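You operate a simulated robot arm through the tools that you are given. There is no shell and no other tool. Be economical: measure what you need, move in short steps, check, and stop when the job is done.

The job below is to be done with a simulated two-armed robot. You get a single attempt, and the scene is never put back.

JOB
Pick up the red cone tube with one hand, pass it to the other hand and put it on the top of the low brown box left of the aisle.
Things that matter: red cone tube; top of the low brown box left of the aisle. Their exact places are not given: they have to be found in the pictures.

Only the result counts: the job must be done as asked and must still hold three seconds after the hand-in. Knocking over, shifting, dropping, spilling or breaking anything else fails it.

ROBOT AND FRAMES
Two 7-joint arms with two-finger parallel grippers on one trunk, on a base that drives. Base frame: it is fixed to the floor where the robot stands at the start and does not move with it; the origin is under the middle of the robot, x ahead of it, y to its left, z up; the surface under the hand at the start is at about z = 0.6. Units: m, rad, N and s.
The left shoulder is at the start at [0.05, 0.168, 0.982], the right one opposite. With the tool pointing down near the work surface each hand reaches from about 0.1 to 0.66 m from the robot's upright axis, wherever it stands, measured 20 degrees to its own side. Places, roughly: top of the low brown box left of the aisle [4.6, -2.9, 0.4]. Payload 1.57 kg a hand.
Tool frame (each hand has its own): the origin (TCP) lies between the finger pads and is the grasp point; the fingertips stand 0.03 m ahead of it; z points along the fingers, y is the line along which they close. The gripper opens to 0.08 m. The fingers are 0.017 m wide and 0.012 m thick; the gripper's body (0.04 by 0.082 m) begins 0.08 m behind the TCP.
Orientation is told as [roll, pitch, yaw] about the base's x, y, z axes, in that order, counted from this pose: with the fingers straight down and closing along the base's y, the tool's x points along the base's -x, its y along +y and its z along -z.

CONTROLS
- The arms move only by the tool move_arm. It takes "left_plan", "right_plan" or both (then of equal length, played together; a hand with none holds still); each is a list of rows, each an object (a shift or turn left out is 0, a gripper value left out holds the last) with "translation": the shift along the tool's x, y, z in m, a list of three; "dr": the turn, a rotation vector about the tool's x, y, z in rad, a list of three; "claw": the opening, from 0 (shut) to 1 (fully open). In form: [{"translation": [tx, ty, tz], "dr": [rx, ry, rz], "claw": claw}, ...]. A call has 1 to 12 rows; each row shifts and turns the commanded pose from where the row before left it, along the tool's axes as they then stand. A row lasts 0.2 s, in which the tool goes at most 0.05 m and 0.15 rad; a call with a longer step from one row to the next is refused whole, and so is a gripper value outside its range. A pose out of reach is approached as far as the arm can. The call stops where the force on the tool passes 40 N (or 10 N more than at its start, if that is more) or the arm is blocked; 0.2 s more then pass. The fingers move at their own pace (about 0.045 m/s each) and stop on an object; they squeeze with about 25 N. The grip force told is the motor's: it shows also when the fingers shut on nothing. Time passes only in rows, and 0.2 s behind the last, so rows that do not move let the fingers close. The reply holds the time, the measured pose of the TCP, the force on the tool along the base axes, the opening and the grip force, in the units named above and with some noise, with the torque about the TCP (base axes, N m) and any sound that the robot's microphone picked up.
- Cameras (640 x 400 px; columns grow to the right, rows downward): "scene" is now at [0.1215, 0.0179, 1.1849]; the picture's right is [0.21, -0.98, 0.00], its down [-0.63, -0.14, -0.77] and it looks along [0.75, 0.16, -0.64] (base axes); focal length 249 px, centre (320, 200). "left" rides on the left gripper at [0.072, 0.007, -0.122] in its tool frame; the picture's right is [-0.09, 1.00, 0.00], its down [-0.84, -0.08, -0.54] and it looks along [-0.54, -0.05, 0.84] (tool axes); focal length 238 px, centre (320, 200). "right" rides on the right gripper at [0.072, -0.007, -0.122] in its tool frame; the picture's right is [0.09, 1.00, 0.00], its down [-0.84, 0.08, -0.54] and it looks along [-0.54, 0.05, 0.84] (tool axes); focal length 238 px, centre (320, 200).
- camera(camera): a new picture of that camera. The clock stands still meanwhile.
- raise_lower(by): slides the trunk up (or, below 0, down) by that many m; the arms and the scene camera ride with it, the base frame stays. It gives what a move gives, with no picture.
- base_move(legs): drives the robot by 1 to 6 legs, each [ahead, left, turn to the left] in m, m and rad, along the robot's own axes; the way and the turn of a leg run together, so that a leg with both is an arc; at most 1.5 m and 3.142 rad a leg. The arms and the cameras ride along, it lands a little off, and it stops where it bumps. It gives what a move gives.
- head_to(pan, tilt): turns the head with the scene camera to pan (to the left, within 1.396 rad either way) and tilt (down, from -0.506 to 1.204), counted from straight ahead of the robot. It gives what a move gives.
- locate(camera, pixels): for up to 12 pixels [column, row] of the newest picture of that camera ("zoom" is the newest enlarged one), the place [x, y, z] in the base frame of the surface seen there, good to about 0.002 m. The clock stands still meanwhile.
- close_up(camera, box): a new picture of the part [left, top, right, bottom] of that camera's present view, enlarged. The clock stands still meanwhile.
- sign_off(): hands the job in; it is judged then, once.

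Work in short steps. Measure before you move; look again where a grasp or a placing could have gone wrong, and mend it. You have 80 turns and 70 pictures in all, those below and enlarged ones among them. Open the grippers and draw the arms clear of the work before you hand the job in, unless the task says otherwise; then end with one line.

The tools are called after ">>>" by a JSON object that holds its "api" and its "payload". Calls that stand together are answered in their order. move_arm: Moves the arms, as the interface text tells. Its arguments: {"type":"object","properties":{"left_plan":{"type":"array","items":{"type":"object","properties":{"translation":{"type":"array","items":{"type":"number"}},"dr":{"type":"array","items":{"type":"number"}},"claw":{"type":"number"}}}},"right_plan":{"type":"array","items":{"type":"object","properties":{"translation":{"type":"array","items":{"type":"number"}},"dr":{"type":"array","items":{"type":"number"}},"claw":{"type":"number"}}}}},"required":[]} The other tools are called the same way: raise_lower (by) slides the trunk up or down; base_move (legs) drives the base; head_to (pan, tilt) turns the head that bears the scene camera; camera (camera) takes a picture; locate (camera, pixels) gives the place of the surface under pixels of a picture; close_up (camera, box) takes an enlarged picture of a part of a camera's view; sign_off () hands the job in.

At the start:

```text
clock: 0.0
left_position: [0.4632, 0.2689, 0.9152]
left_orientation: [-0.003, 0.0, 0.002]
left_wrist_force: [0.5, 0.5, -0.2]
left_wrist_torque: [0.01, 0.01, 0.02]
left_width: 0.08
left_grip_force: 0.0
right_position: [0.4503, -0.1433, 0.9286]
right_orientation: [0.0, 0.001, 0.002]
right_wrist_force: [0.5, 0.9, 0.0]
right_wrist_torque: [0.02, 0.0, 0.0]
right_width: 0.0801
right_grip_force: 0.1
trunk travel left (down, up): [-0.15, 0.293]
robot x, y, heading: [0.0032, 0.0002, 0.001]
head pan, tilt: [0.213, 0.698]
```

scene: 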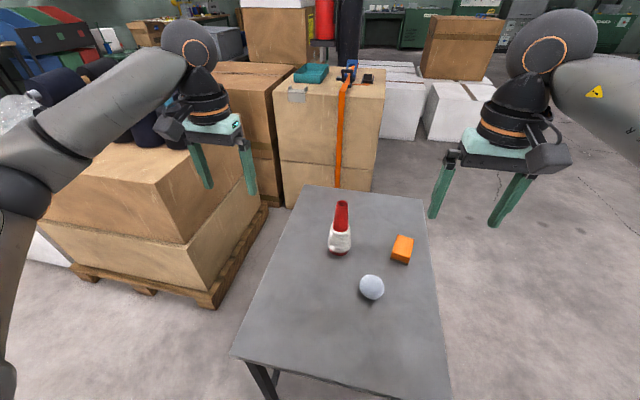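
right: 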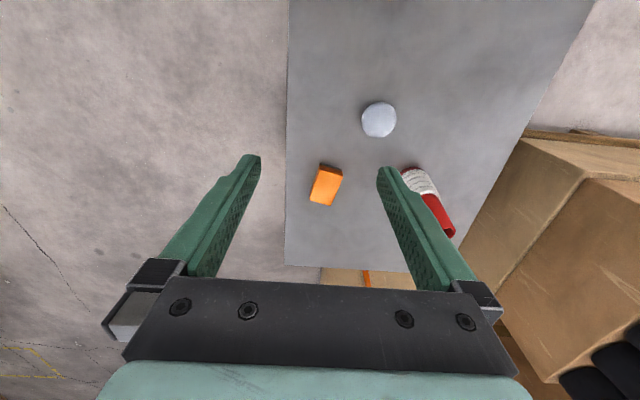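
left: 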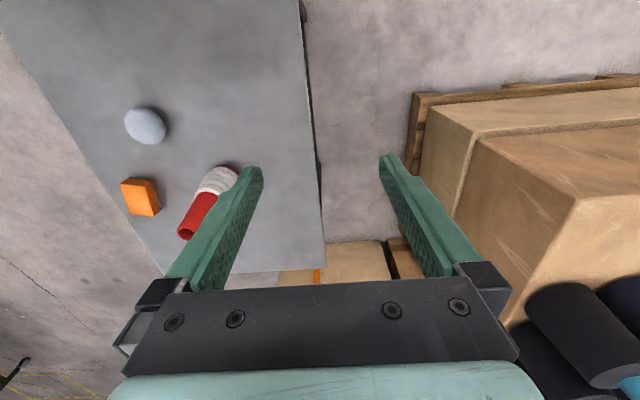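

The red and white cone tube seems to stand or lie at about (340,228) in the scene picture. I enlarge and measure it.

>>> {"api": "close_up", "payload": {"camera": "scene", "box": [280, 180, 440, 310]}}

>>> {"api": "locate", "payload": {"camera": "scene", "pixels": [[342, 203], [341, 215], [340, 225], [340, 240], [340, 252], [330, 244], [350, 244], [402, 249], [371, 288], [320, 195], [420, 200], [300, 330]]}}

```text
3.08 times, centred on (360, 245) of scene
```

zoom: 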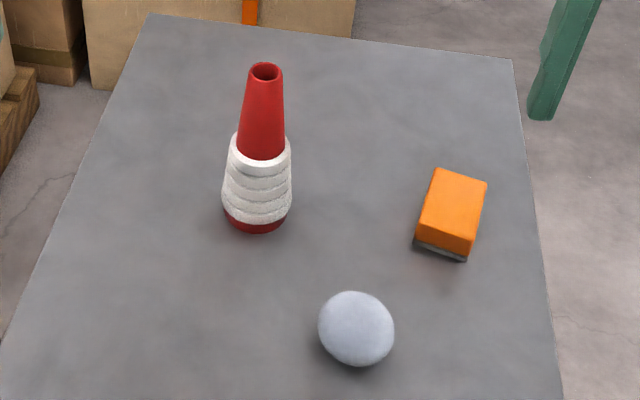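

```text
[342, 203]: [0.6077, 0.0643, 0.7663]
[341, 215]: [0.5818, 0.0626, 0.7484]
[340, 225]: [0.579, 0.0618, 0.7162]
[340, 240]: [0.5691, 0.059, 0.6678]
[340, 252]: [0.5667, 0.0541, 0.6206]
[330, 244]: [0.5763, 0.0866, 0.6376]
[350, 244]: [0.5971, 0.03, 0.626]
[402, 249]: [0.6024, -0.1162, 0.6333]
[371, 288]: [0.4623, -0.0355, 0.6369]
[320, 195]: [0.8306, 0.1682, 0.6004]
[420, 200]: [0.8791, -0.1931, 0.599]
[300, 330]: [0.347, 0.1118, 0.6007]
```

The cone stands upright near (0.595, 0.06), spanning z 0.60–0.775. I measure its outline in the zoom: edges of the white part and the neck.

>>> {"api": "locate", "payload": {"camera": "zoom", "pixels": [[266, 64], [266, 73], [266, 81], [251, 73], [282, 73], [262, 120], [258, 165], [257, 195], [227, 190], [290, 190], [256, 226], [450, 178]]}}

>>> {"api": "head_to", "payload": {"pan": -0.55, "tilt": 0.15}}

>>> {"api": "camera", "payload": {"camera": "scene"}}

```text
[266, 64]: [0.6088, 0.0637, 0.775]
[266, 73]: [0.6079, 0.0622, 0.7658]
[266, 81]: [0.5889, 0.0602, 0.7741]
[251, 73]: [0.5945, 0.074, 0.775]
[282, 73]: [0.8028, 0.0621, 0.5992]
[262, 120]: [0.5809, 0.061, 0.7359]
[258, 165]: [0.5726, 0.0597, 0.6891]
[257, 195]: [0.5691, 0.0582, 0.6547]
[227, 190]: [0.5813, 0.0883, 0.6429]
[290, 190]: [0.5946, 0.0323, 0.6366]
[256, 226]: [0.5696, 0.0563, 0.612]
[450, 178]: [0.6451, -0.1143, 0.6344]
```

```text
clock: 1.1
left_position: [0.4626, 0.2689, 0.9144]
left_orientation: [-0.001, 0.0, 0.002]
left_wrist_force: [0.3, -0.1, 0.9]
left_wrist_torque: [0.03, 0.01, -0.02]
left_width: 0.0799
left_grip_force: 0.1
right_position: [0.4513, -0.143, 0.929]
right_orientation: [-0.001, 0.0, 0.0]
right_wrist_force: [-0.4, -0.3, 0.1]
right_wrist_torque: [0.01, 0.01, 0.01]
right_width: 0.0801
right_grip_force: 0.1
trunk travel left (down, up): [-0.15, 0.293]
robot x, y, heading: [0.0015, -0.0006, -0.004]
head pan, tilt: [-0.55, 0.15]
```

```text
65 pictures are left
```

scene: 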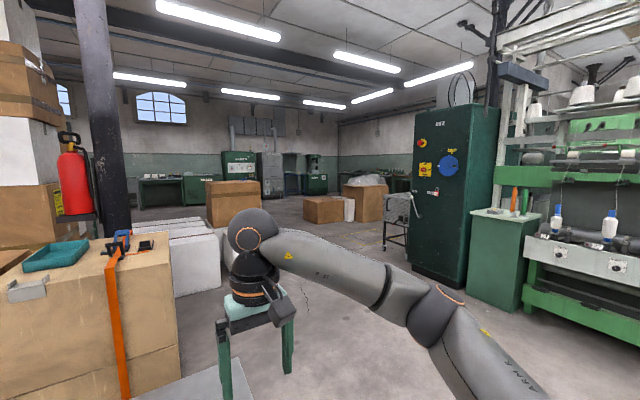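

The cone axis is at about (0.599, 0.062), with its top at 0.775 and the white part about 0.058 across. I enlarge the low boxes near (340,205) and locate them.

>>> {"api": "locate", "payload": {"camera": "scene", "pixels": [[325, 199], [325, 212], [365, 190], [365, 208], [232, 205], [398, 215], [190, 225], [310, 260], [385, 250], [340, 300]]}}

>>> {"api": "close_up", "payload": {"camera": "scene", "box": [190, 150, 430, 300]}}

```text
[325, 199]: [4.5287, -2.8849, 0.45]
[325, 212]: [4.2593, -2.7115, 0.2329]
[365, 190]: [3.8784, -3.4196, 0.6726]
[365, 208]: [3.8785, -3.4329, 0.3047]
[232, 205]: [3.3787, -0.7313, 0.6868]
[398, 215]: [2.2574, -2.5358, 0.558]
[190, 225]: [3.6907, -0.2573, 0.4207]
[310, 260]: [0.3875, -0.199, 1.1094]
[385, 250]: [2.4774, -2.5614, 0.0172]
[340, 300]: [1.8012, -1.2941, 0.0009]
```

```text
2.67 times, centred on (310, 225) of scene
```

zoom: 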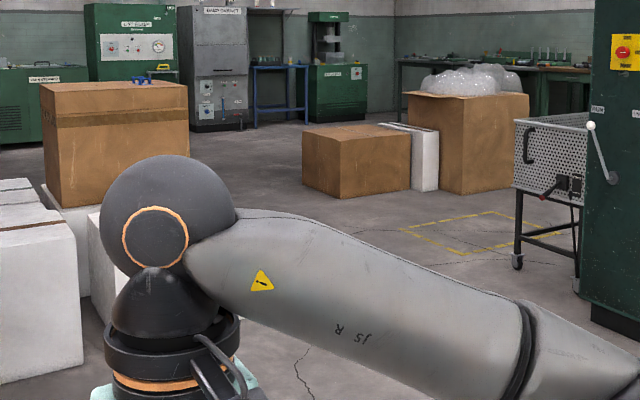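

The target box top (zoom 355,135) is clear. Now I bring the left hand, pitched 45° forward-down, to a spot before the cone, and move the right hand aside.

>>> {"api": "move_arm", "payload": {"left_plan": [{"translation": [-0.0067, -0.0345, 0.0183], "claw": 1}, {"translation": [-0.0067, -0.0345, 0.0183]}, {"translation": [-0.0067, -0.0345, 0.0183]}, {"translation": [-0.0067, -0.0345, 0.0183]}, {"translation": [-0.0067, -0.0345, 0.0183]}, {"translation": [-0.0067, -0.0345, 0.0183]}, {"dr": [0, -0.131, 0]}, {"dr": [0, -0.131, 0]}, {"dr": [0, -0.131, 0]}, {"dr": [0, -0.131, 0]}, {"dr": [0, -0.131, 0]}, {"dr": [0, -0.131, 0]}], "right_plan": [{"translation": [0, -0.03, 0]}, {"translation": [0, -0.03, 0]}, {"translation": [0, -0.03, 0]}, {"translation": [0, -0.03, 0]}, {}, {}, {}, {}, {}, {}, {}, {}]}}

>>> {"api": "camera", "payload": {"camera": "left"}}

>>> {"api": "head_to", "payload": {"pan": 0.1, "tilt": 0.75}}

>>> {"api": "camera", "payload": {"camera": "scene"}}

```text
clock: 3.7
left_position: [0.5038, 0.061, 0.8056]
left_orientation: [-0.004, -0.79, 0.003]
left_wrist_force: [-0.2, 0.4, -0.9]
left_wrist_torque: [0.02, -0.02, -0.01]
left_width: 0.08
left_grip_force: 0.0
right_position: [0.4533, -0.2623, 0.9274]
right_orientation: [0.001, -0.002, -0.001]
right_wrist_force: [1.4, -0.6, 0.6]
right_wrist_torque: [0.03, 0.0, 0.02]
right_width: 0.0799
right_grip_force: 0.3
trunk travel left (down, up): [-0.15, 0.293]
robot x, y, heading: [0.0004, 0.0009, 0.003]
head pan, tilt: [-0.55, 0.15]
```

```text
63 pictures are left
```

left: 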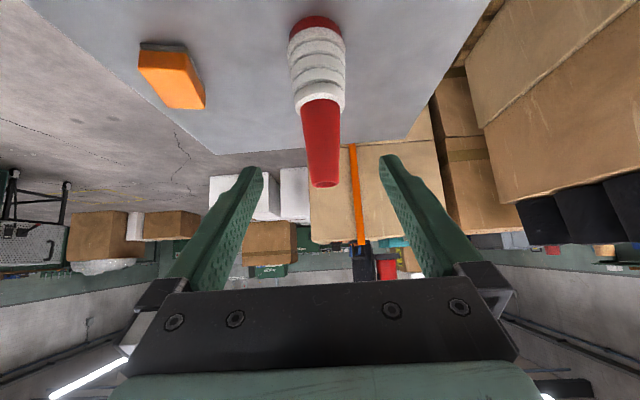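

```text
clock: 4.7
left_position: [0.5031, 0.0631, 0.804]
left_orientation: [-0.003, -0.785, 0.003]
left_wrist_force: [0.6, 0.5, 0.7]
left_wrist_torque: [0.01, -0.01, 0.0]
left_width: 0.0802
left_grip_force: 0.0
right_position: [0.4531, -0.2635, 0.9271]
right_orientation: [-0.001, 0.0, 0.0]
right_wrist_force: [0.1, -0.6, -0.1]
right_wrist_torque: [0.01, 0.01, 0.01]
right_width: 0.0802
right_grip_force: 0.0
trunk travel left (down, up): [-0.15, 0.293]
robot x, y, heading: [-0.0004, -0.0006, 0.0]
head pan, tilt: [0.099, 0.75]
```

```text
62 pictures are left
```

scene: 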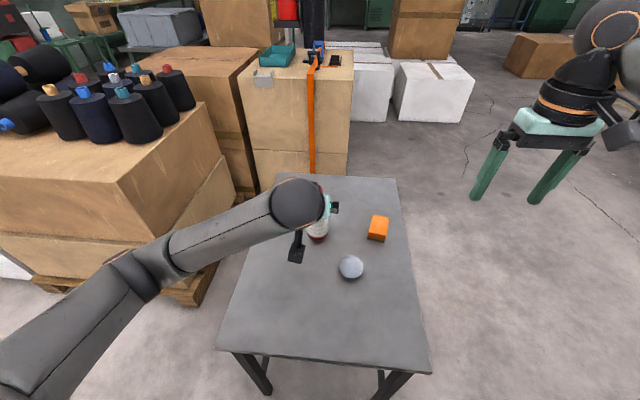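

The cone is centred between the fingers (col ~318). I shift along tool x by 0.041, then advance 0.10, and check.

>>> {"api": "move_arm", "payload": {"left_plan": [{"translation": [0.041, 0, 0]}, {"translation": [0, 0, 0.035]}, {"translation": [0, 0, 0.035]}, {"translation": [0, 0, 0.03]}]}}

>>> {"api": "camera", "payload": {"camera": "left"}}

```text
clock: 5.7
left_position: [0.545, 0.0643, 0.707]
left_orientation: [-0.003, -0.785, 0.004]
left_wrist_force: [-0.3, 0.7, -0.2]
left_wrist_torque: [-0.04, 0.04, 0.01]
left_width: 0.08
left_grip_force: 0.0
right_position: [0.4528, -0.2639, 0.9263]
right_orientation: [0.001, 0.001, 0.0]
right_wrist_force: [-0.3, 0.5, 0.0]
right_wrist_torque: [0.01, 0.01, 0.0]
right_width: 0.0802
right_grip_force: 0.1
trunk travel left (down, up): [-0.15, 0.293]
robot x, y, heading: [-0.0019, 0.0014, 0.001]
head pan, tilt: [0.099, 0.75]
```

```text
61 pictures are left
```

left: 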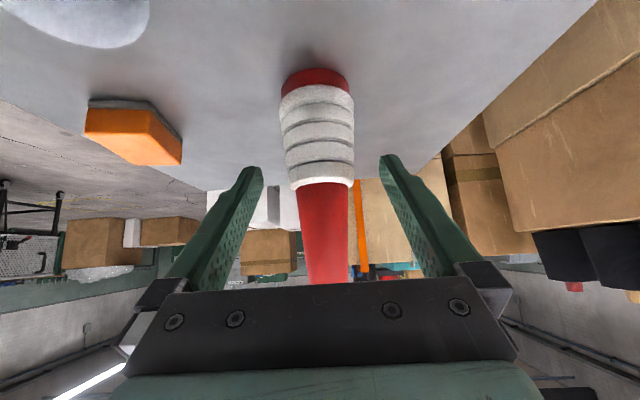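

Centred. Advance the remaining 0.073 and close.

>>> {"api": "move_arm", "payload": {"left_plan": [{"translation": [0, 0, 0.037]}, {"translation": [0, 0, 0.036]}, {}, {"claw": 0}, {}, {}, {}]}}

>>> {"api": "camera", "payload": {"camera": "left"}}

```text
clock: 7.3
left_position: [0.597, 0.0626, 0.6539]
left_orientation: [-0.001, -0.785, 0.006]
left_wrist_force: [-1.2, 0.2, 0.1]
left_wrist_torque: [0.02, -0.02, -0.03]
left_width: 0.0524
left_grip_force: 25.3
right_position: [0.4529, -0.2628, 0.9268]
right_orientation: [0.0, 0.0, 0.001]
right_wrist_force: [0.2, 0.8, 0.6]
right_wrist_torque: [-0.01, -0.04, -0.02]
right_width: 0.0798
right_grip_force: 0.0
trunk travel left (down, up): [-0.15, 0.293]
robot x, y, heading: [-0.0022, -0.0023, 0.001]
head pan, tilt: [0.099, 0.75]
```

```text
60 pictures are left
```

left: 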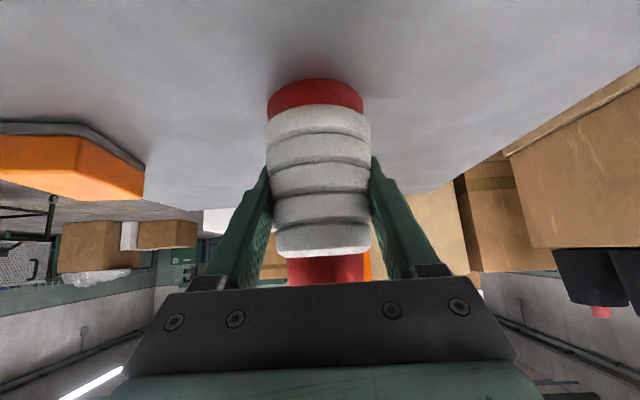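

Gripped at 0.052 m width and 25 N. I lift by 0.136 and draw back 0.12 towards the robot.

>>> {"api": "move_arm", "payload": {"left_plan": [{"translation": [-0.012, 0, -0.012]}, {"translation": [-0.024, 0, -0.024]}, {"translation": [-0.024, 0, -0.024]}, {"translation": [-0.024, 0, -0.024]}, {"translation": [-0.012, 0, -0.012]}, {"translation": [0.021, 0, -0.021]}, {"translation": [0.021, 0, -0.021]}, {"translation": [0.021, 0, -0.021]}, {"translation": [0.021, 0, -0.021]}, {}]}}

>>> {"api": "camera", "payload": {"camera": "left"}}

>>> {"api": "camera", "payload": {"camera": "scene"}}

```text
clock: 9.7
left_position: [0.4896, 0.0874, 0.7922]
left_orientation: [0.075, -0.812, -0.019]
left_wrist_force: [0.5, -1.1, -0.6]
left_wrist_torque: [-0.02, 0.02, 0.0]
left_width: 0.0529
left_grip_force: 25.3
right_position: [0.4537, -0.2627, 0.9275]
right_orientation: [0.0, 0.0, -0.003]
right_wrist_force: [-0.6, -0.2, 0.6]
right_wrist_torque: [-0.03, 0.01, -0.01]
right_width: 0.0801
right_grip_force: 0.2
trunk travel left (down, up): [-0.15, 0.293]
robot x, y, heading: [-0.001, -0.0017, 0.001]
head pan, tilt: [0.099, 0.75]
stopped in row 10 (left hand): the arm was blocked; the commanded pose is now the measured one
```

```text
59 pictures are left
```

left: 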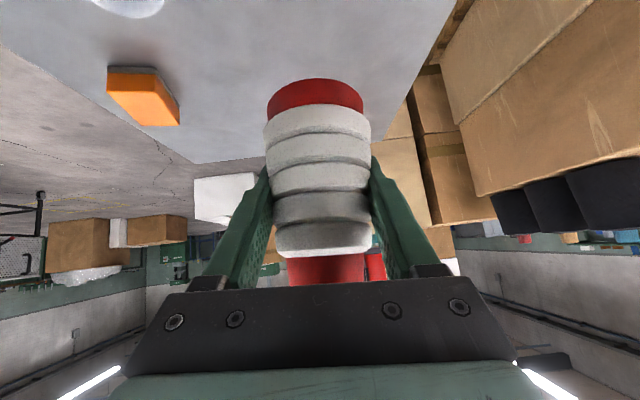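

```text
58 pictures are left
```

scene: 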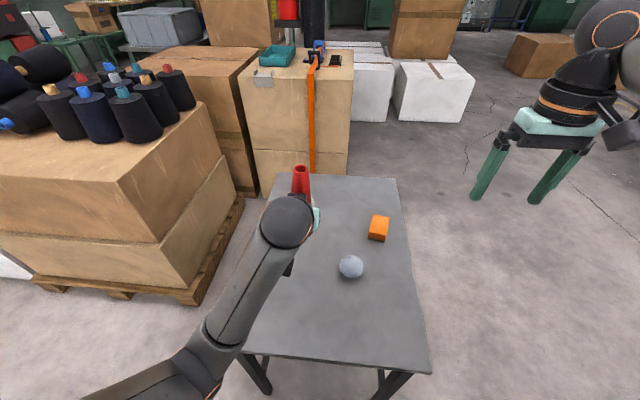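

The left arm hit a fold limit and got slightly rolled. I move it forward 0.03, undo the roll, and yaw the fingers rightward so the wrist lies to the left.

>>> {"api": "move_arm", "payload": {"left_plan": [{"translation": [-0.021, 0, 0.021]}, {"dr": [0.075, 0.027, 0]}, {"dr": [0.071, 0, 0.071]}, {"dr": [0.071, 0, 0.071]}, {"dr": [0.071, 0, 0.071]}, {"dr": [0.071, 0, 0.071]}, {}]}}

>>> {"api": "camera", "payload": {"camera": "scene"}}

```text
clock: 11.3
left_position: [0.5199, 0.0863, 0.7934]
left_orientation: [-0.003, -0.789, -0.419]
left_wrist_force: [0.3, -0.7, -1.2]
left_wrist_torque: [0.0, -0.01, -0.01]
left_width: 0.0527
left_grip_force: 25.0
right_position: [0.4525, -0.2634, 0.9265]
right_orientation: [-0.002, 0.0, 0.0]
right_wrist_force: [0.3, 0.8, 0.4]
right_wrist_torque: [0.01, 0.02, 0.01]
right_width: 0.0801
right_grip_force: 0.1
trunk travel left (down, up): [-0.15, 0.293]
robot x, y, heading: [-0.0014, -0.0017, 0.002]
head pan, tilt: [0.099, 0.75]
```

```text
57 pictures are left
```

scene: 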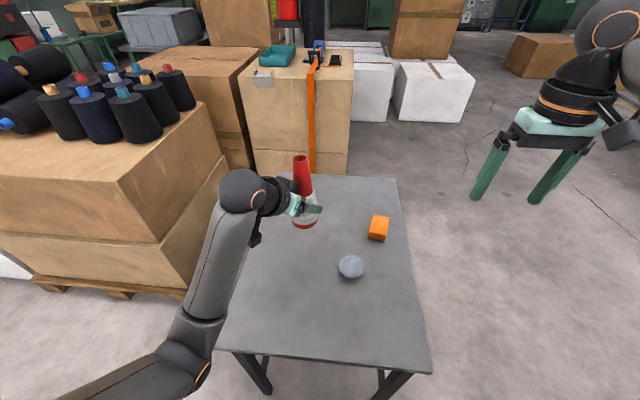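

The wrist now lies left of the cone. I yaw 0.38 more and move the cone to about (0.49, 0.0, 0.79).

>>> {"api": "move_arm", "payload": {"left_plan": [{"dr": [0.067, 0, 0.067]}, {"dr": [0.067, 0, 0.067]}, {"dr": [0.067, 0, 0.067]}, {"dr": [0.067, 0, 0.067]}, {"translation": [-0.0096, -0.0271, 0.0096]}, {"translation": [-0.0096, -0.0271, 0.0096]}, {"translation": [-0.0096, -0.0271, 0.0096]}, {}]}}

>>> {"api": "close_up", "payload": {"camera": "scene", "box": [240, 130, 440, 255]}}

>>> {"api": "camera", "payload": {"camera": "right"}}

```text
clock: 13.1
left_position: [0.4885, -0.0002, 0.7934]
left_orientation: [0.0, -0.79, -0.799]
left_wrist_force: [-0.4, 0.2, -0.4]
left_wrist_torque: [0.0, 0.02, 0.01]
left_width: 0.0521
left_grip_force: 24.7
right_position: [0.4526, -0.2637, 0.9272]
right_orientation: [0.0, 0.0, 0.001]
right_wrist_force: [-0.3, -0.1, 0.2]
right_wrist_torque: [0.01, 0.01, -0.04]
right_width: 0.08
right_grip_force: 0.1
trunk travel left (down, up): [-0.15, 0.293]
robot x, y, heading: [-0.0022, -0.0007, -0.001]
head pan, tilt: [0.099, 0.75]
```

```text
3.20 times, centred on (340, 192) of scene
```

zoom: 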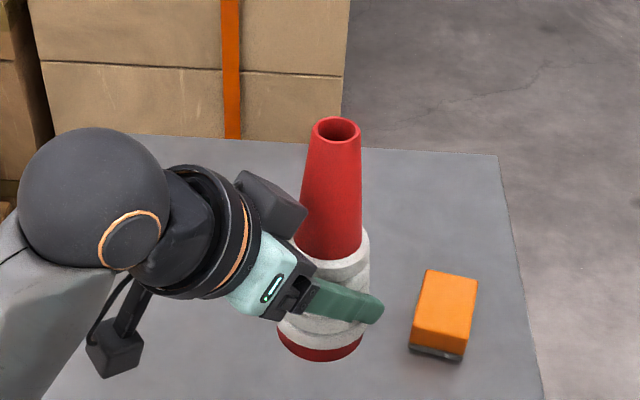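

```text
55 pictures are left
```

right: 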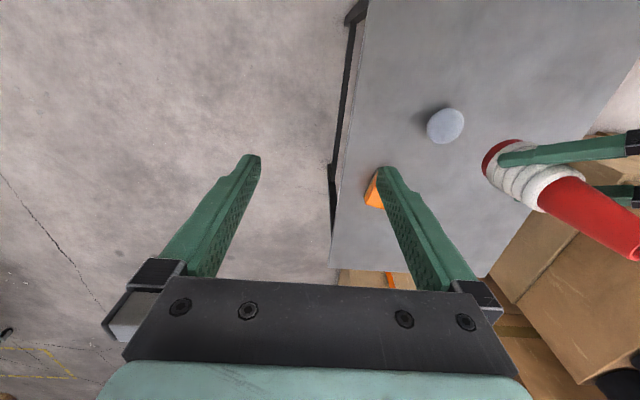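

The cone is held upright. I measure the cone's rim and the left wrist parts near the neck before bringing the right hand in.

>>> {"api": "locate", "payload": {"camera": "zoom", "pixels": [[336, 119], [334, 139], [313, 128], [359, 130], [330, 180], [335, 245], [250, 180], [300, 215], [295, 235], [200, 175], [95, 140], [378, 308]]}}

```text
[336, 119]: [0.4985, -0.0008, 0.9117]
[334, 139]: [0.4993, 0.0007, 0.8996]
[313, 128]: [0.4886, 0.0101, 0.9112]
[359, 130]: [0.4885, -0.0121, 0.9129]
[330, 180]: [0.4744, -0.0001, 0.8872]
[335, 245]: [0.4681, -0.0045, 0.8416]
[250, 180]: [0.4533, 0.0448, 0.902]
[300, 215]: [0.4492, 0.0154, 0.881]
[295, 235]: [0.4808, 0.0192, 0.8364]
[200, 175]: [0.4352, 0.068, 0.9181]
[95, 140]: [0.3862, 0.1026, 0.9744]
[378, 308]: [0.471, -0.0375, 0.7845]
```

Rim centre is at (0.489, -0.001), z 0.912, and the left wrist's nearest bump is 4 cm from the axis at z 0.88. I raise the right hand, yaw it -0.3 and bring it near.

>>> {"api": "move_arm", "payload": {"right_plan": [{"translation": [0, 0, -0.048], "claw": 0.75}, {"dr": [0, 0, 0.15]}, {"dr": [0, 0, 0.15]}, {"translation": [0.0034, 0.0413, 0]}, {"translation": [0.0034, 0.0413, 0]}, {"translation": [0.0034, 0.0413, 0]}, {"translation": [0.0034, 0.0413, 0]}, {}]}}

>>> {"api": "camera", "payload": {"camera": "right"}}

>>> {"api": "camera", "payload": {"camera": "scene"}}

```text
clock: 14.9
left_position: [0.4892, 0.0015, 0.7942]
left_orientation: [-0.001, -0.79, -0.797]
left_wrist_force: [-0.6, 0.3, -0.5]
left_wrist_torque: [0.0, 0.02, 0.01]
left_width: 0.052
left_grip_force: 25.3
right_position: [0.4881, -0.1013, 0.9732]
right_orientation: [0.001, 0.0, -0.301]
right_wrist_force: [0.0, 0.2, 0.1]
right_wrist_torque: [0.01, -0.03, 0.0]
right_width: 0.06
right_grip_force: 0.0
trunk travel left (down, up): [-0.15, 0.293]
robot x, y, heading: [-0.002, -0.0001, 0.004]
head pan, tilt: [0.099, 0.75]
```

```text
54 pictures are left
```

right: 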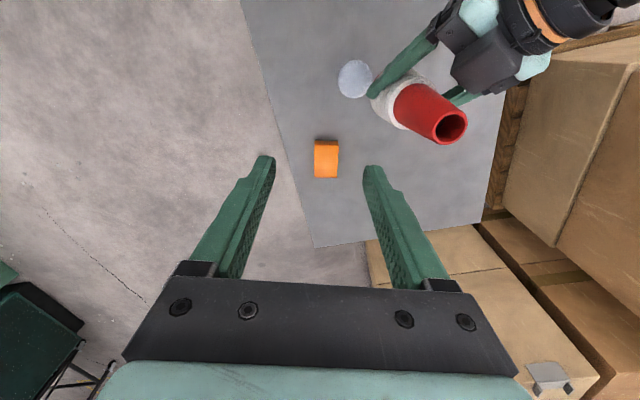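

```text
53 pictures are left
```

scene: 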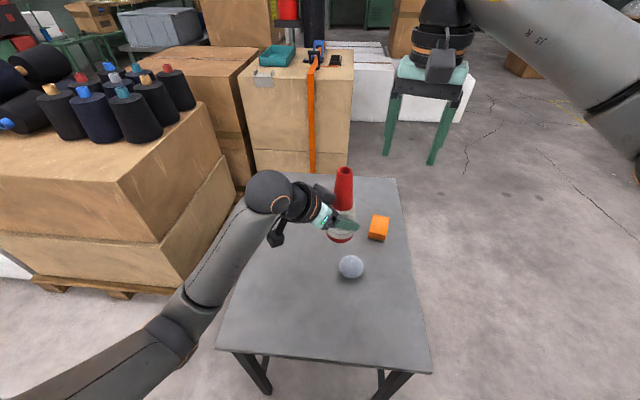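

Clear. I centre the right hand above the rim.

>>> {"api": "move_arm", "payload": {"right_plan": [{"translation": [0.0096, 0.0319, 0]}, {"translation": [0.0096, 0.0319, 0]}, {"translation": [0.0096, 0.0319, 0]}, {}]}}

>>> {"api": "camera", "payload": {"camera": "right"}}

>>> {"api": "camera", "payload": {"camera": "scene"}}

```text
clock: 15.9
left_position: [0.489, 0.0011, 0.7929]
left_orientation: [-0.002, -0.787, -0.797]
left_wrist_force: [-0.2, 0.0, -0.9]
left_wrist_torque: [-0.01, 0.0, 0.02]
left_width: 0.0522
left_grip_force: 24.6
right_position: [0.4873, -0.0007, 0.9746]
right_orientation: [0.001, 0.0, -0.301]
right_wrist_force: [-0.8, -0.3, -0.8]
right_wrist_torque: [0.01, 0.0, -0.01]
right_width: 0.06
right_grip_force: 0.0
trunk travel left (down, up): [-0.15, 0.293]
robot x, y, heading: [0.0006, -0.0012, 0.003]
head pan, tilt: [0.099, 0.75]
```

```text
52 pictures are left
```

right: 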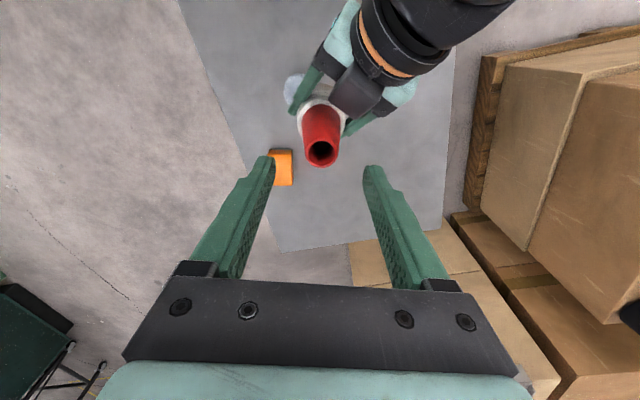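

```text
51 pictures are left
```

scene: 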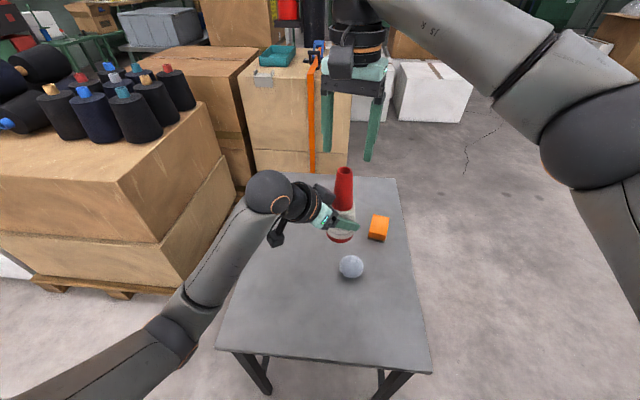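

The rim (321,153) is centred between the fingertips. I descend 0.083 in small rows.

>>> {"api": "move_arm", "payload": {"right_plan": [{"translation": [0, 0, 0.02]}, {"translation": [0, 0, 0.02]}, {"translation": [0, 0, 0.02]}, {"translation": [0, 0, 0.0115]}, {"translation": [0, 0, 0.0115]}, {}]}}

>>> {"api": "camera", "payload": {"camera": "right"}}

>>> {"api": "close_up", "payload": {"camera": "scene", "box": [240, 110, 440, 235]}}

```text
clock: 17.3
left_position: [0.4892, 0.0016, 0.7935]
left_orientation: [-0.002, -0.791, -0.798]
left_wrist_force: [-0.1, -0.1, -0.4]
left_wrist_torque: [0.01, -0.01, -0.02]
left_width: 0.0524
left_grip_force: 25.3
right_position: [0.4888, 0.0008, 0.892]
right_orientation: [0.001, 0.0, -0.3]
right_wrist_force: [0.5, 0.9, 0.9]
right_wrist_torque: [0.05, 0.02, 0.04]
right_width: 0.06
right_grip_force: 0.1
trunk travel left (down, up): [-0.15, 0.293]
robot x, y, heading: [-0.0033, 0.0001, 0.002]
head pan, tilt: [0.099, 0.75]
```

```text
50 pictures are left
```

right: 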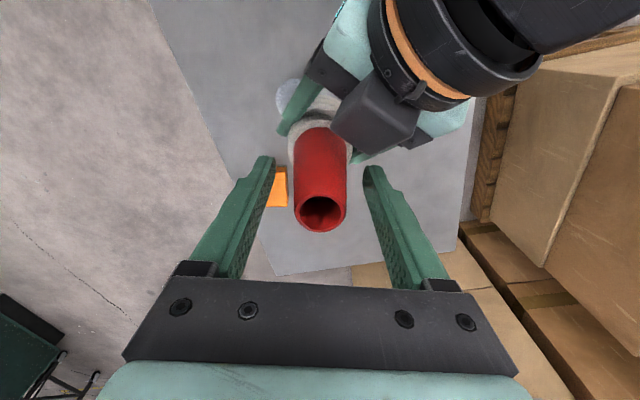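

```text
3.20 times, centred on (340, 172) of scene
```

zoom: 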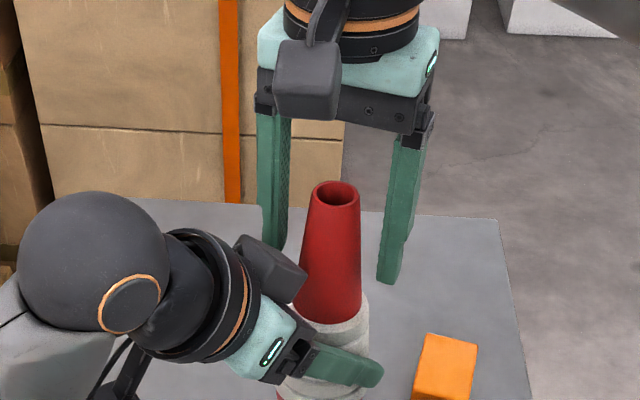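

Fingers straddle the neck with clearance. I close the right hand.

>>> {"api": "move_arm", "payload": {"right_plan": [{"claw": 0}, {}, {}, {}, {}]}}

>>> {"api": "camera", "payload": {"camera": "right"}}

```text
clock: 18.5
left_position: [0.488, 0.0013, 0.7935]
left_orientation: [-0.001, -0.789, -0.8]
left_wrist_force: [-0.9, -1.4, 0.6]
left_wrist_torque: [0.07, -0.03, 0.02]
left_width: 0.0523
left_grip_force: 24.9
right_position: [0.4888, 0.0003, 0.8923]
right_orientation: [0.001, 0.002, -0.301]
right_wrist_force: [0.0, 1.4, -0.6]
right_wrist_torque: [0.1, -0.04, -0.01]
right_width: 0.036
right_grip_force: 24.6
trunk travel left (down, up): [-0.15, 0.293]
robot x, y, heading: [-0.0029, 0.0012, 0.003]
head pan, tilt: [0.099, 0.75]
```

```text
48 pictures are left
```

right: 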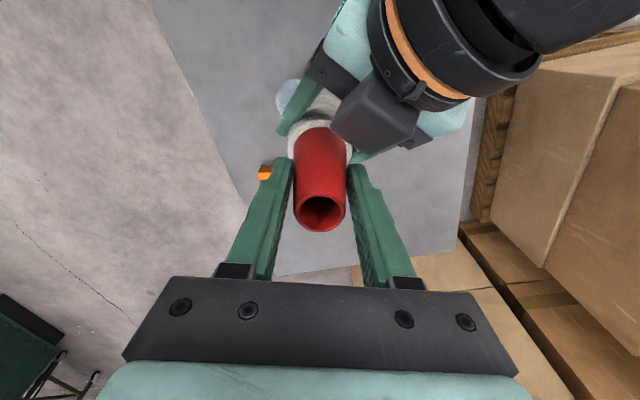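

The right hand holds the neck (0.036 m, 25 N). I open the left hand and withdraw it horizontally back-left.

>>> {"api": "move_arm", "payload": {"left_plan": [{"claw": 1}, {}, {}, {"translation": [0.014, 0, -0.014]}, {"translation": [0.021, 0, -0.021]}, {"translation": [0.021, 0, -0.021]}, {"translation": [0.021, 0, -0.021]}, {"translation": [0.021, 0, -0.021]}]}}

>>> {"api": "camera", "payload": {"camera": "right"}}

>>> {"api": "camera", "payload": {"camera": "scene"}}

```text
clock: 20.3
left_position: [0.3916, 0.0996, 0.7911]
left_orientation: [-0.002, -0.788, -0.797]
left_wrist_force: [0.6, -0.2, 0.8]
left_wrist_torque: [-0.01, 0.0, -0.01]
left_width: 0.0799
left_grip_force: 0.1
right_position: [0.4878, 0.0001, 0.8922]
right_orientation: [0.0, 0.0, -0.3]
right_wrist_force: [0.3, 0.1, 0.2]
right_wrist_torque: [0.04, 0.01, 0.01]
right_width: 0.0362
right_grip_force: 24.6
trunk travel left (down, up): [-0.15, 0.293]
robot x, y, heading: [0.0005, 0.003, -0.003]
head pan, tilt: [0.099, 0.75]
```

```text
47 pictures are left
```

right: 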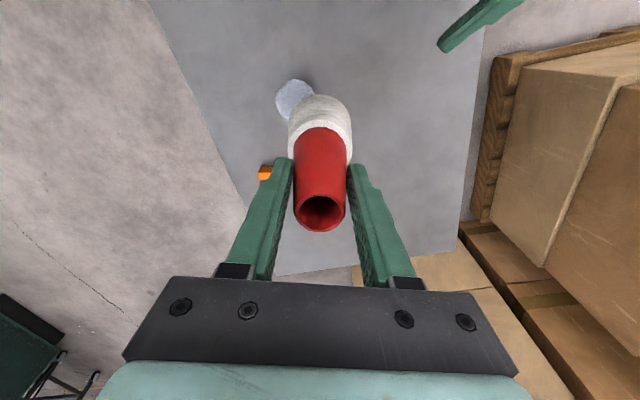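

```text
46 pictures are left
```

scene: 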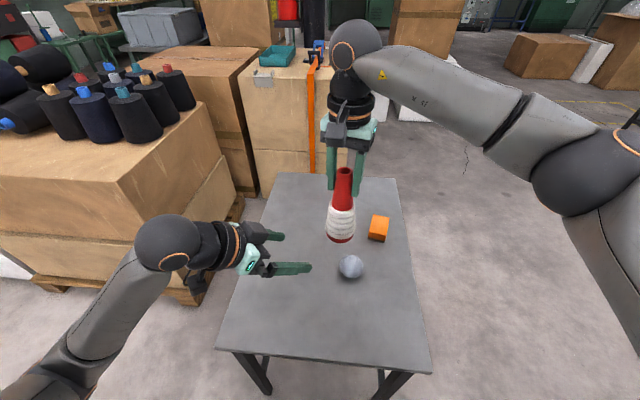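

The cone hangs upright from the right hand. I tuck the left hand up-left, bring the right hand to its own side, then look along the way.

>>> {"api": "move_arm", "payload": {"left_plan": [{"translation": [-0.007, 0.0233, -0.0405]}, {"translation": [-0.007, 0.0233, -0.0405]}, {"translation": [-0.006, 0.0233, -0.0405]}, {}, {}], "right_plan": [{"translation": [-0.0015, -0.039, -0.005]}, {"translation": [-0.0015, -0.039, -0.005]}, {"translation": [-0.0015, -0.039, -0.005]}, {"translation": [-0.0015, -0.038, -0.005]}, {}]}}

>>> {"api": "head_to", "payload": {"pan": -0.45, "tilt": 0.35}}

>>> {"api": "camera", "payload": {"camera": "scene"}}

```text
clock: 21.5
left_position: [0.3928, 0.1994, 0.8916]
left_orientation: [-0.002, -0.789, -0.797]
left_wrist_force: [0.8, -0.1, 0.3]
left_wrist_torque: [0.0, 0.0, 0.04]
left_width: 0.0799
left_grip_force: 0.1
right_position: [0.4484, -0.1535, 0.9128]
right_orientation: [-0.001, -0.002, -0.301]
right_wrist_force: [0.4, -0.4, 0.0]
right_wrist_torque: [-0.01, 0.01, -0.01]
right_width: 0.0365
right_grip_force: 24.7
trunk travel left (down, up): [-0.15, 0.293]
robot x, y, heading: [0.0024, 0.0017, 0.002]
head pan, tilt: [0.099, 0.75]
```

```text
clock: 22.5
left_position: [0.392, 0.1993, 0.8913]
left_orientation: [-0.002, -0.789, -0.798]
left_wrist_force: [-0.2, 0.5, 0.0]
left_wrist_torque: [0.0, -0.01, 0.02]
left_width: 0.0803
left_grip_force: 0.0
right_position: [0.4497, -0.1529, 0.9123]
right_orientation: [0.001, 0.001, -0.3]
right_wrist_force: [-0.1, -0.6, 0.4]
right_wrist_torque: [0.01, 0.02, -0.03]
right_width: 0.036
right_grip_force: 25.0
trunk travel left (down, up): [-0.15, 0.293]
robot x, y, heading: [-0.0017, 0.002, -0.004]
head pan, tilt: [-0.45, 0.351]
```

```text
45 pictures are left
```

scene: 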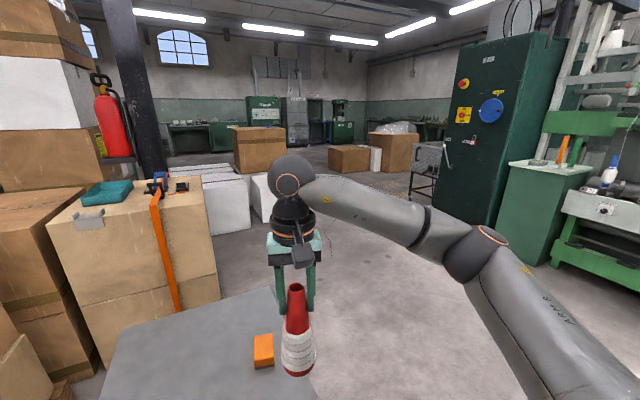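

The way runs between the white boxes (265,200) and the cart (430,180). I measure those and the target box.

>>> {"api": "locate", "payload": {"camera": "scene", "pixels": [[262, 218], [250, 228], [284, 160], [411, 194], [435, 203], [490, 222], [505, 235], [545, 264], [330, 168], [367, 173], [345, 150], [345, 146]]}}

>>> {"api": "close_up", "payload": {"camera": "scene", "box": [300, 120, 460, 220]}}

```text
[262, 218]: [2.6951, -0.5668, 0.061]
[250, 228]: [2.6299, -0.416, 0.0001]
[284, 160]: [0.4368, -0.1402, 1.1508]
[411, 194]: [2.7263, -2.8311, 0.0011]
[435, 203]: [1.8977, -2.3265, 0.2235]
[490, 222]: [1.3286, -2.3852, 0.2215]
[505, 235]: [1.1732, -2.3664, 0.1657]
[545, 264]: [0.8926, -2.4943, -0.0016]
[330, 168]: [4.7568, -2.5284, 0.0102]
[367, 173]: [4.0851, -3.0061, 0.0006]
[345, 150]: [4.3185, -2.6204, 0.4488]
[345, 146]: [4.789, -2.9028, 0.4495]
```

```text
4.00 times, centred on (380, 170) of scene
```

zoom: 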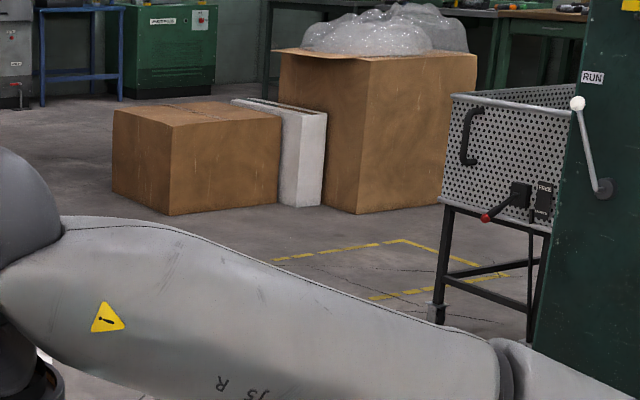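

I measure the box top's corners in the zoom.

>>> {"api": "locate", "payload": {"camera": "zoom", "pixels": [[173, 124], [114, 111], [278, 119], [205, 103], [190, 112], [234, 110], [300, 203], [360, 212], [171, 213], [365, 65]]}}

```text
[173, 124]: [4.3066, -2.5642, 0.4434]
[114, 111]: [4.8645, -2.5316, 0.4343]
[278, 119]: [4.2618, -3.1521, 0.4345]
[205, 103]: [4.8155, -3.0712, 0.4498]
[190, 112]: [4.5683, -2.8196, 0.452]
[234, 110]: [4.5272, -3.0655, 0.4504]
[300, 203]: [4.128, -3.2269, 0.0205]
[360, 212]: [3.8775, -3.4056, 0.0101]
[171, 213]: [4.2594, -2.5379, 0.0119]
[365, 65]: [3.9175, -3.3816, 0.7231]
```

Box top: x 4.27–4.86, y −2.54 to −3.14, z 0.45. I plan to stand at its left side facing −y. First I check the floor to my right.

>>> {"api": "head_to", "payload": {"pan": -1.35, "tilt": 0.45}}

>>> {"api": "camera", "payload": {"camera": "scene"}}

```text
clock: 23.7
left_position: [0.3922, 0.2017, 0.8909]
left_orientation: [-0.002, -0.789, -0.797]
left_wrist_force: [0.0, 0.0, 0.5]
left_wrist_torque: [0.02, 0.03, -0.03]
left_width: 0.08
left_grip_force: 0.1
right_position: [0.4497, -0.1524, 0.9128]
right_orientation: [0.0, 0.0, -0.301]
right_wrist_force: [-0.9, 0.3, -0.4]
right_wrist_torque: [-0.04, -0.06, -0.03]
right_width: 0.0365
right_grip_force: 24.9
trunk travel left (down, up): [-0.15, 0.293]
robot x, y, heading: [-0.0018, -0.002, -0.003]
head pan, tilt: [-1.349, 0.45]
```

```text
43 pictures are left
```

scene: 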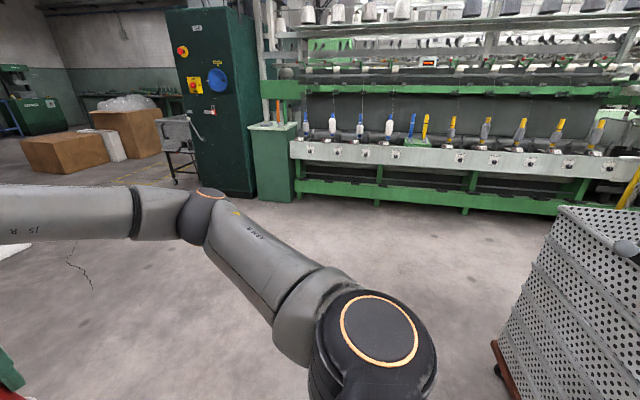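

A perforated trolley stands right-behind (560,280). I measure it and the elbow.

>>> {"api": "locate", "payload": {"camera": "scene", "pixels": [[557, 208], [500, 340], [495, 370], [525, 395], [620, 235], [200, 192], [205, 240], [450, 212], [300, 200]]}}

```text
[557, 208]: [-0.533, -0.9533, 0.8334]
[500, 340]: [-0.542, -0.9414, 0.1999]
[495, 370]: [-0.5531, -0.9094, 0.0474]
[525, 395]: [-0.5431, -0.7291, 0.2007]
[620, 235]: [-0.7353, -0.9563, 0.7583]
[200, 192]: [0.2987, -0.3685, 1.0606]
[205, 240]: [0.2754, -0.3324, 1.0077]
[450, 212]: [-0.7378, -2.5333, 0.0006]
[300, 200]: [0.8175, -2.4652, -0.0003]
```

The trolley face is at x≈−0.53 on the right, so I shouldn't back up much. I look down to see the gap between base and table.

>>> {"api": "head_to", "payload": {"pan": -0.3, "tilt": 1.2}}

>>> {"api": "camera", "payload": {"camera": "scene"}}

```text
clock: 25.0
left_position: [0.3919, 0.1988, 0.8913]
left_orientation: [-0.002, -0.788, -0.799]
left_wrist_force: [-0.6, 0.8, 0.3]
left_wrist_torque: [0.01, 0.01, 0.04]
left_width: 0.0798
left_grip_force: 0.1
right_position: [0.4492, -0.1532, 0.9122]
right_orientation: [0.0, 0.0, -0.301]
right_wrist_force: [-0.6, -0.1, -0.4]
right_wrist_torque: [0.05, 0.01, 0.01]
right_width: 0.0362
right_grip_force: 25.0
trunk travel left (down, up): [-0.15, 0.293]
robot x, y, heading: [0.0004, 0.0031, 0.002]
head pan, tilt: [-0.3, 1.201]
```

```text
42 pictures are left
```

scene: 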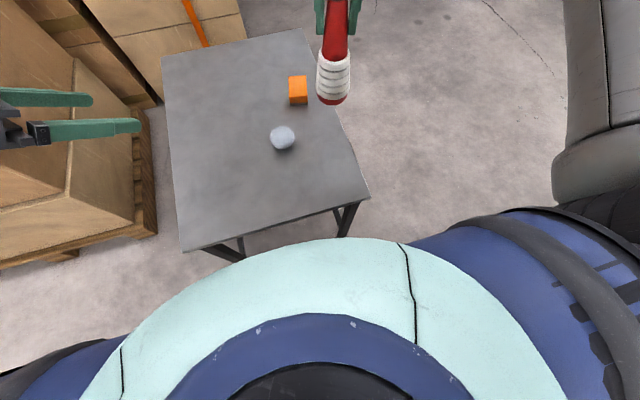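

I measure the near table edge and legs.

>>> {"api": "locate", "payload": {"camera": "scene", "pixels": [[184, 248], [368, 197], [340, 233], [240, 245], [200, 300], [150, 230], [345, 98], [330, 100]]}}

```text
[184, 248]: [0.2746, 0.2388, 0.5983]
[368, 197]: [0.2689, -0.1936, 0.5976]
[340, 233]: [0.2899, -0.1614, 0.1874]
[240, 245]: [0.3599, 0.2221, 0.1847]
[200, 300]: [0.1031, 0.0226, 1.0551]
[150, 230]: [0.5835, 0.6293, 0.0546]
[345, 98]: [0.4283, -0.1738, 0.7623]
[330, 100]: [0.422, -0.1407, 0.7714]
```

Table edge at x=0.27. I back 0.06, strafe right, then forward-right and turn toward the box side.

>>> {"api": "base_move", "payload": {"legs": [[-0.06, 0, 0], [0, -0.65, 0], [0.3, -0.15, 0], [0, 0, -0.23]]}}

>>> {"api": "head_to", "payload": {"pan": 0.0, "tilt": 0.4}}

>>> {"api": "camera", "payload": {"camera": "scene"}}

```text
clock: 34.4
left_position: [0.6691, -0.7014, 0.8919]
left_orientation: [-0.002, -0.789, -1.025]
left_wrist_force: [0.6, -0.1, 0.5]
left_wrist_torque: [0.01, 0.01, 0.0]
left_width: 0.0797
left_grip_force: 0.0
right_position: [0.646, -1.0581, 0.9127]
right_orientation: [-0.002, 0.002, -0.526]
right_wrist_force: [-0.1, 0.0, -1.3]
right_wrist_torque: [0.04, 0.01, -0.04]
right_width: 0.036
right_grip_force: 25.2
trunk travel left (down, up): [-0.15, 0.293]
robot x, y, heading: [0.2442, -0.8098, -0.225]
head pan, tilt: [-0.3, 1.201]
```

```text
clock: 35.6
left_position: [0.6696, -0.7002, 0.8915]
left_orientation: [-0.002, -0.787, -1.025]
left_wrist_force: [-0.5, -0.3, -0.7]
left_wrist_torque: [0.0, 0.0, 0.01]
left_width: 0.08
left_grip_force: 0.1
right_position: [0.6455, -1.0583, 0.9127]
right_orientation: [-0.002, -0.002, -0.526]
right_wrist_force: [-0.1, 0.1, -0.1]
right_wrist_torque: [0.02, 0.04, 0.02]
right_width: 0.0358
right_grip_force: 24.7
trunk travel left (down, up): [-0.15, 0.293]
robot x, y, heading: [0.2424, -0.808, -0.229]
head pan, tilt: [0.0, 0.4]
```

```text
41 pictures are left
```

scene: 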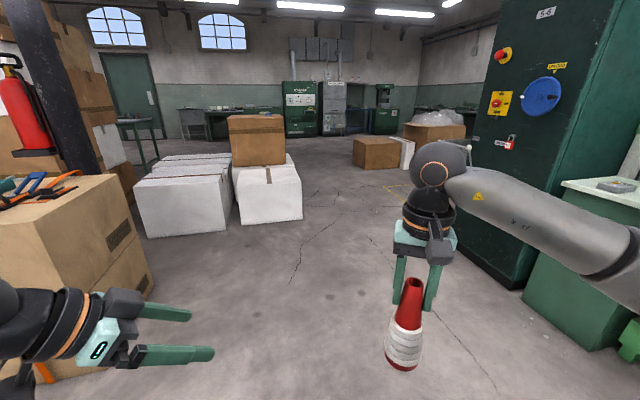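

Cone still held. I check clearance to the boxes on the left (150,290), (300,215) and the cabinet (520,290).

>>> {"api": "locate", "payload": {"camera": "scene", "pixels": [[150, 288], [135, 190], [300, 217], [237, 225], [520, 288], [340, 240], [360, 180], [285, 150], [310, 180]]}}

```text
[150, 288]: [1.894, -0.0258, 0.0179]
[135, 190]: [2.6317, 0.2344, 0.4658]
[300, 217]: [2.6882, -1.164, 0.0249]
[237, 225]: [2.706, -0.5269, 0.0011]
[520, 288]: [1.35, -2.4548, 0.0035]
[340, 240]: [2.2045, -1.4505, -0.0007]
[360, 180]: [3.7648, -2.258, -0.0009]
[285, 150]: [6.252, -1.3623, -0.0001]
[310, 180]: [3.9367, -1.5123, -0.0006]
```

The white box corner is at (2.69, −1.16), so I keep to the middle of the gap, via (1.9, −1.72), then go on along +x.

>>> {"api": "base_move", "payload": {"legs": [[0, 0, -0.275], [1.0, 0, 0], [0.893, 0, 0], [0, 0, 0.48], [1.3, 0, 0]]}}

>>> {"api": "head_to", "payload": {"pan": -0.3, "tilt": 0.5}}

>>> {"api": "camera", "payload": {"camera": "scene"}}

```text
clock: 53.4
left_position: [3.5743, -1.5232, 0.891]
left_orientation: [-0.002, -0.789, -0.793]
left_wrist_force: [0.0, -0.3, -0.3]
left_wrist_torque: [-0.01, -0.03, -0.01]
left_width: 0.08
left_grip_force: 0.0
right_position: [3.6335, -1.8765, 0.9126]
right_orientation: [0.0, 0.0, -0.292]
right_wrist_force: [-0.8, 0.8, -0.2]
right_wrist_torque: [0.0, -0.01, 0.01]
right_width: 0.0359
right_grip_force: 25.2
trunk travel left (down, up): [-0.15, 0.293]
robot x, y, heading: [3.1817, -1.7285, 0.005]
head pan, tilt: [0.0, 0.4]
```

```text
clock: 54.2
left_position: [3.5736, -1.5236, 0.8917]
left_orientation: [-0.003, -0.789, -0.792]
left_wrist_force: [-0.9, -0.8, 0.2]
left_wrist_torque: [0.01, 0.0, 0.0]
left_width: 0.08
left_grip_force: 0.0
right_position: [3.6334, -1.8769, 0.9126]
right_orientation: [0.0, 0.001, -0.293]
right_wrist_force: [0.2, 0.4, -1.0]
right_wrist_torque: [0.0, 0.0, 0.0]
right_width: 0.0358
right_grip_force: 25.2
trunk travel left (down, up): [-0.15, 0.293]
robot x, y, heading: [3.1863, -1.7261, 0.003]
head pan, tilt: [-0.3, 0.499]
```

```text
40 pictures are left
```

scene: 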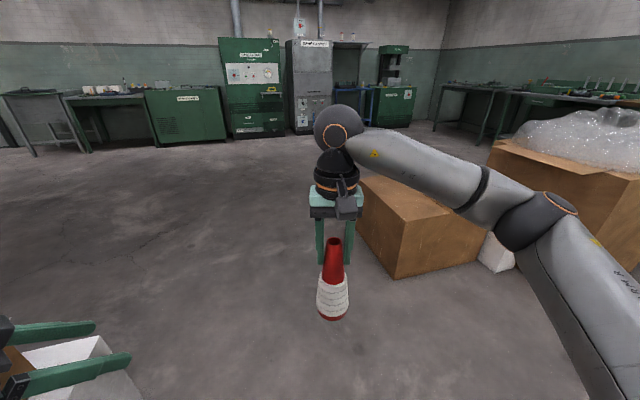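

Floor ahead is clear. I drive 1.5 forward, turn right 90°, and look at the box.

>>> {"api": "base_move", "payload": {"legs": [[1.5, 0, 0], [0, 0, -1.574], [0.25, 0, 0]]}}

>>> {"api": "head_to", "payload": {"pan": 0.0, "tilt": 0.8}}

>>> {"api": "camera", "payload": {"camera": "scene"}}

```text
clock: 67.0
left_position: [4.9371, -2.3505, 0.8909]
left_orientation: [-0.002, -0.79, -2.328]
left_wrist_force: [-0.4, 0.2, -0.5]
left_wrist_torque: [0.02, -0.03, 0.0]
left_width: 0.08
left_grip_force: 0.0
right_position: [4.5864, -2.4222, 0.9118]
right_orientation: [-0.002, 0.0, -1.832]
right_wrist_force: [-0.4, -0.1, 0.3]
right_wrist_torque: [-0.03, 0.02, -0.02]
right_width: 0.0356
right_grip_force: 25.4
trunk travel left (down, up): [-0.15, 0.293]
robot x, y, heading: [4.7193, -1.962, -1.534]
head pan, tilt: [-0.3, 0.499]
```

```text
clock: 67.8
left_position: [4.9372, -2.3501, 0.891]
left_orientation: [-0.002, -0.789, -2.328]
left_wrist_force: [0.2, 1.1, -0.3]
left_wrist_torque: [0.04, 0.03, 0.04]
left_width: 0.0802
left_grip_force: 0.1
right_position: [4.587, -2.4216, 0.9126]
right_orientation: [0.0, 0.0, -1.832]
right_wrist_force: [0.4, -0.2, -0.4]
right_wrist_torque: [0.04, -0.01, -0.01]
right_width: 0.0357
right_grip_force: 24.9
trunk travel left (down, up): [-0.15, 0.293]
robot x, y, heading: [4.7237, -1.9661, -1.533]
head pan, tilt: [0.0, 0.799]
```

```text
39 pictures are left
```

scene: 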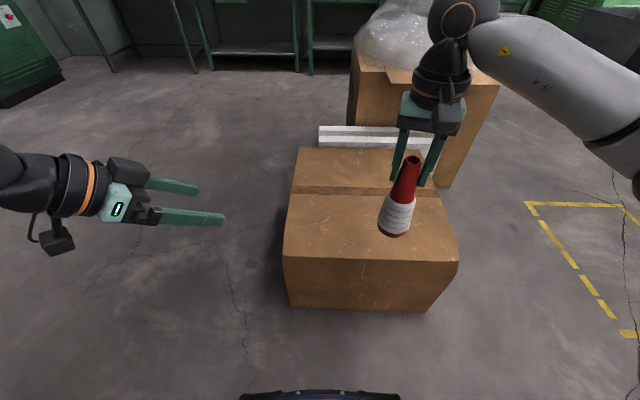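

The box is right in front. I measure its top, the groove at row ~190, the base front edge (320,395) and the cone's bottom.

>>> {"api": "locate", "payload": {"camera": "scene", "pixels": [[285, 256], [456, 262], [300, 150], [430, 190], [320, 225], [360, 240], [430, 240], [340, 190], [340, 170], [320, 396], [412, 158], [396, 235]]}}

>>> {"api": "close_up", "payload": {"camera": "scene", "box": [270, 130, 470, 260]}}

```text
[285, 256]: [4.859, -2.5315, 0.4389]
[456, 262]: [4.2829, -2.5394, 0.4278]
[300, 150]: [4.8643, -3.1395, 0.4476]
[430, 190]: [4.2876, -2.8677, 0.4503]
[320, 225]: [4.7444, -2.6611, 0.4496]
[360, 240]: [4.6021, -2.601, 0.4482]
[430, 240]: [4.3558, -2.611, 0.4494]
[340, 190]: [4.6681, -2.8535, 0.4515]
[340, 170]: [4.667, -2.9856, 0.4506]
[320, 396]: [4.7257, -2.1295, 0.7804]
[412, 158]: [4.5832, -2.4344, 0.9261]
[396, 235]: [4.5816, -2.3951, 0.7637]
```

```text
3.08 times, centred on (370, 195) of scene
```

zoom: 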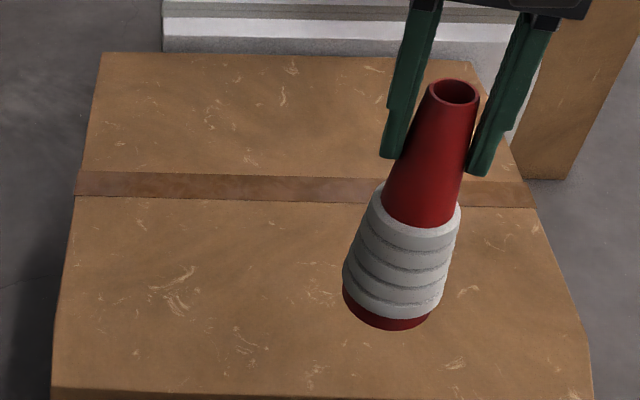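

I check the cone's tilt by locating its rim and bottom in the zoom.

>>> {"api": "locate", "payload": {"camera": "zoom", "pixels": [[453, 80], [447, 104], [429, 90], [477, 97], [345, 293], [430, 318], [382, 327], [388, 180], [459, 205], [420, 230], [395, 310]]}}

>>> {"api": "camera", "payload": {"camera": "right"}}

```text
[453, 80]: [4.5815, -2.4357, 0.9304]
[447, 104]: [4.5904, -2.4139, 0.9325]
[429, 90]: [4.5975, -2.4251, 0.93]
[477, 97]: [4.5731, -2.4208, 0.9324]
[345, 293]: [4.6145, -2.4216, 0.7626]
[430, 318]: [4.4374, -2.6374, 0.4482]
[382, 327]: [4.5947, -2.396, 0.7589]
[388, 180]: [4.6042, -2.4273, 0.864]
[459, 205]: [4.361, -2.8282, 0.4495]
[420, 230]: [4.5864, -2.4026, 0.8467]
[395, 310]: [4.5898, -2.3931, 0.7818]
```

```text
37 pictures are left
```

right: 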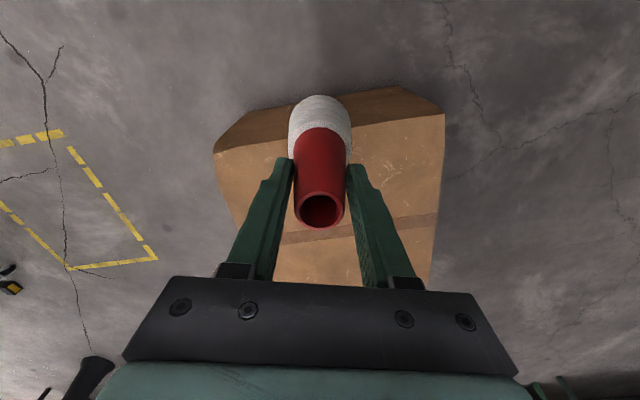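

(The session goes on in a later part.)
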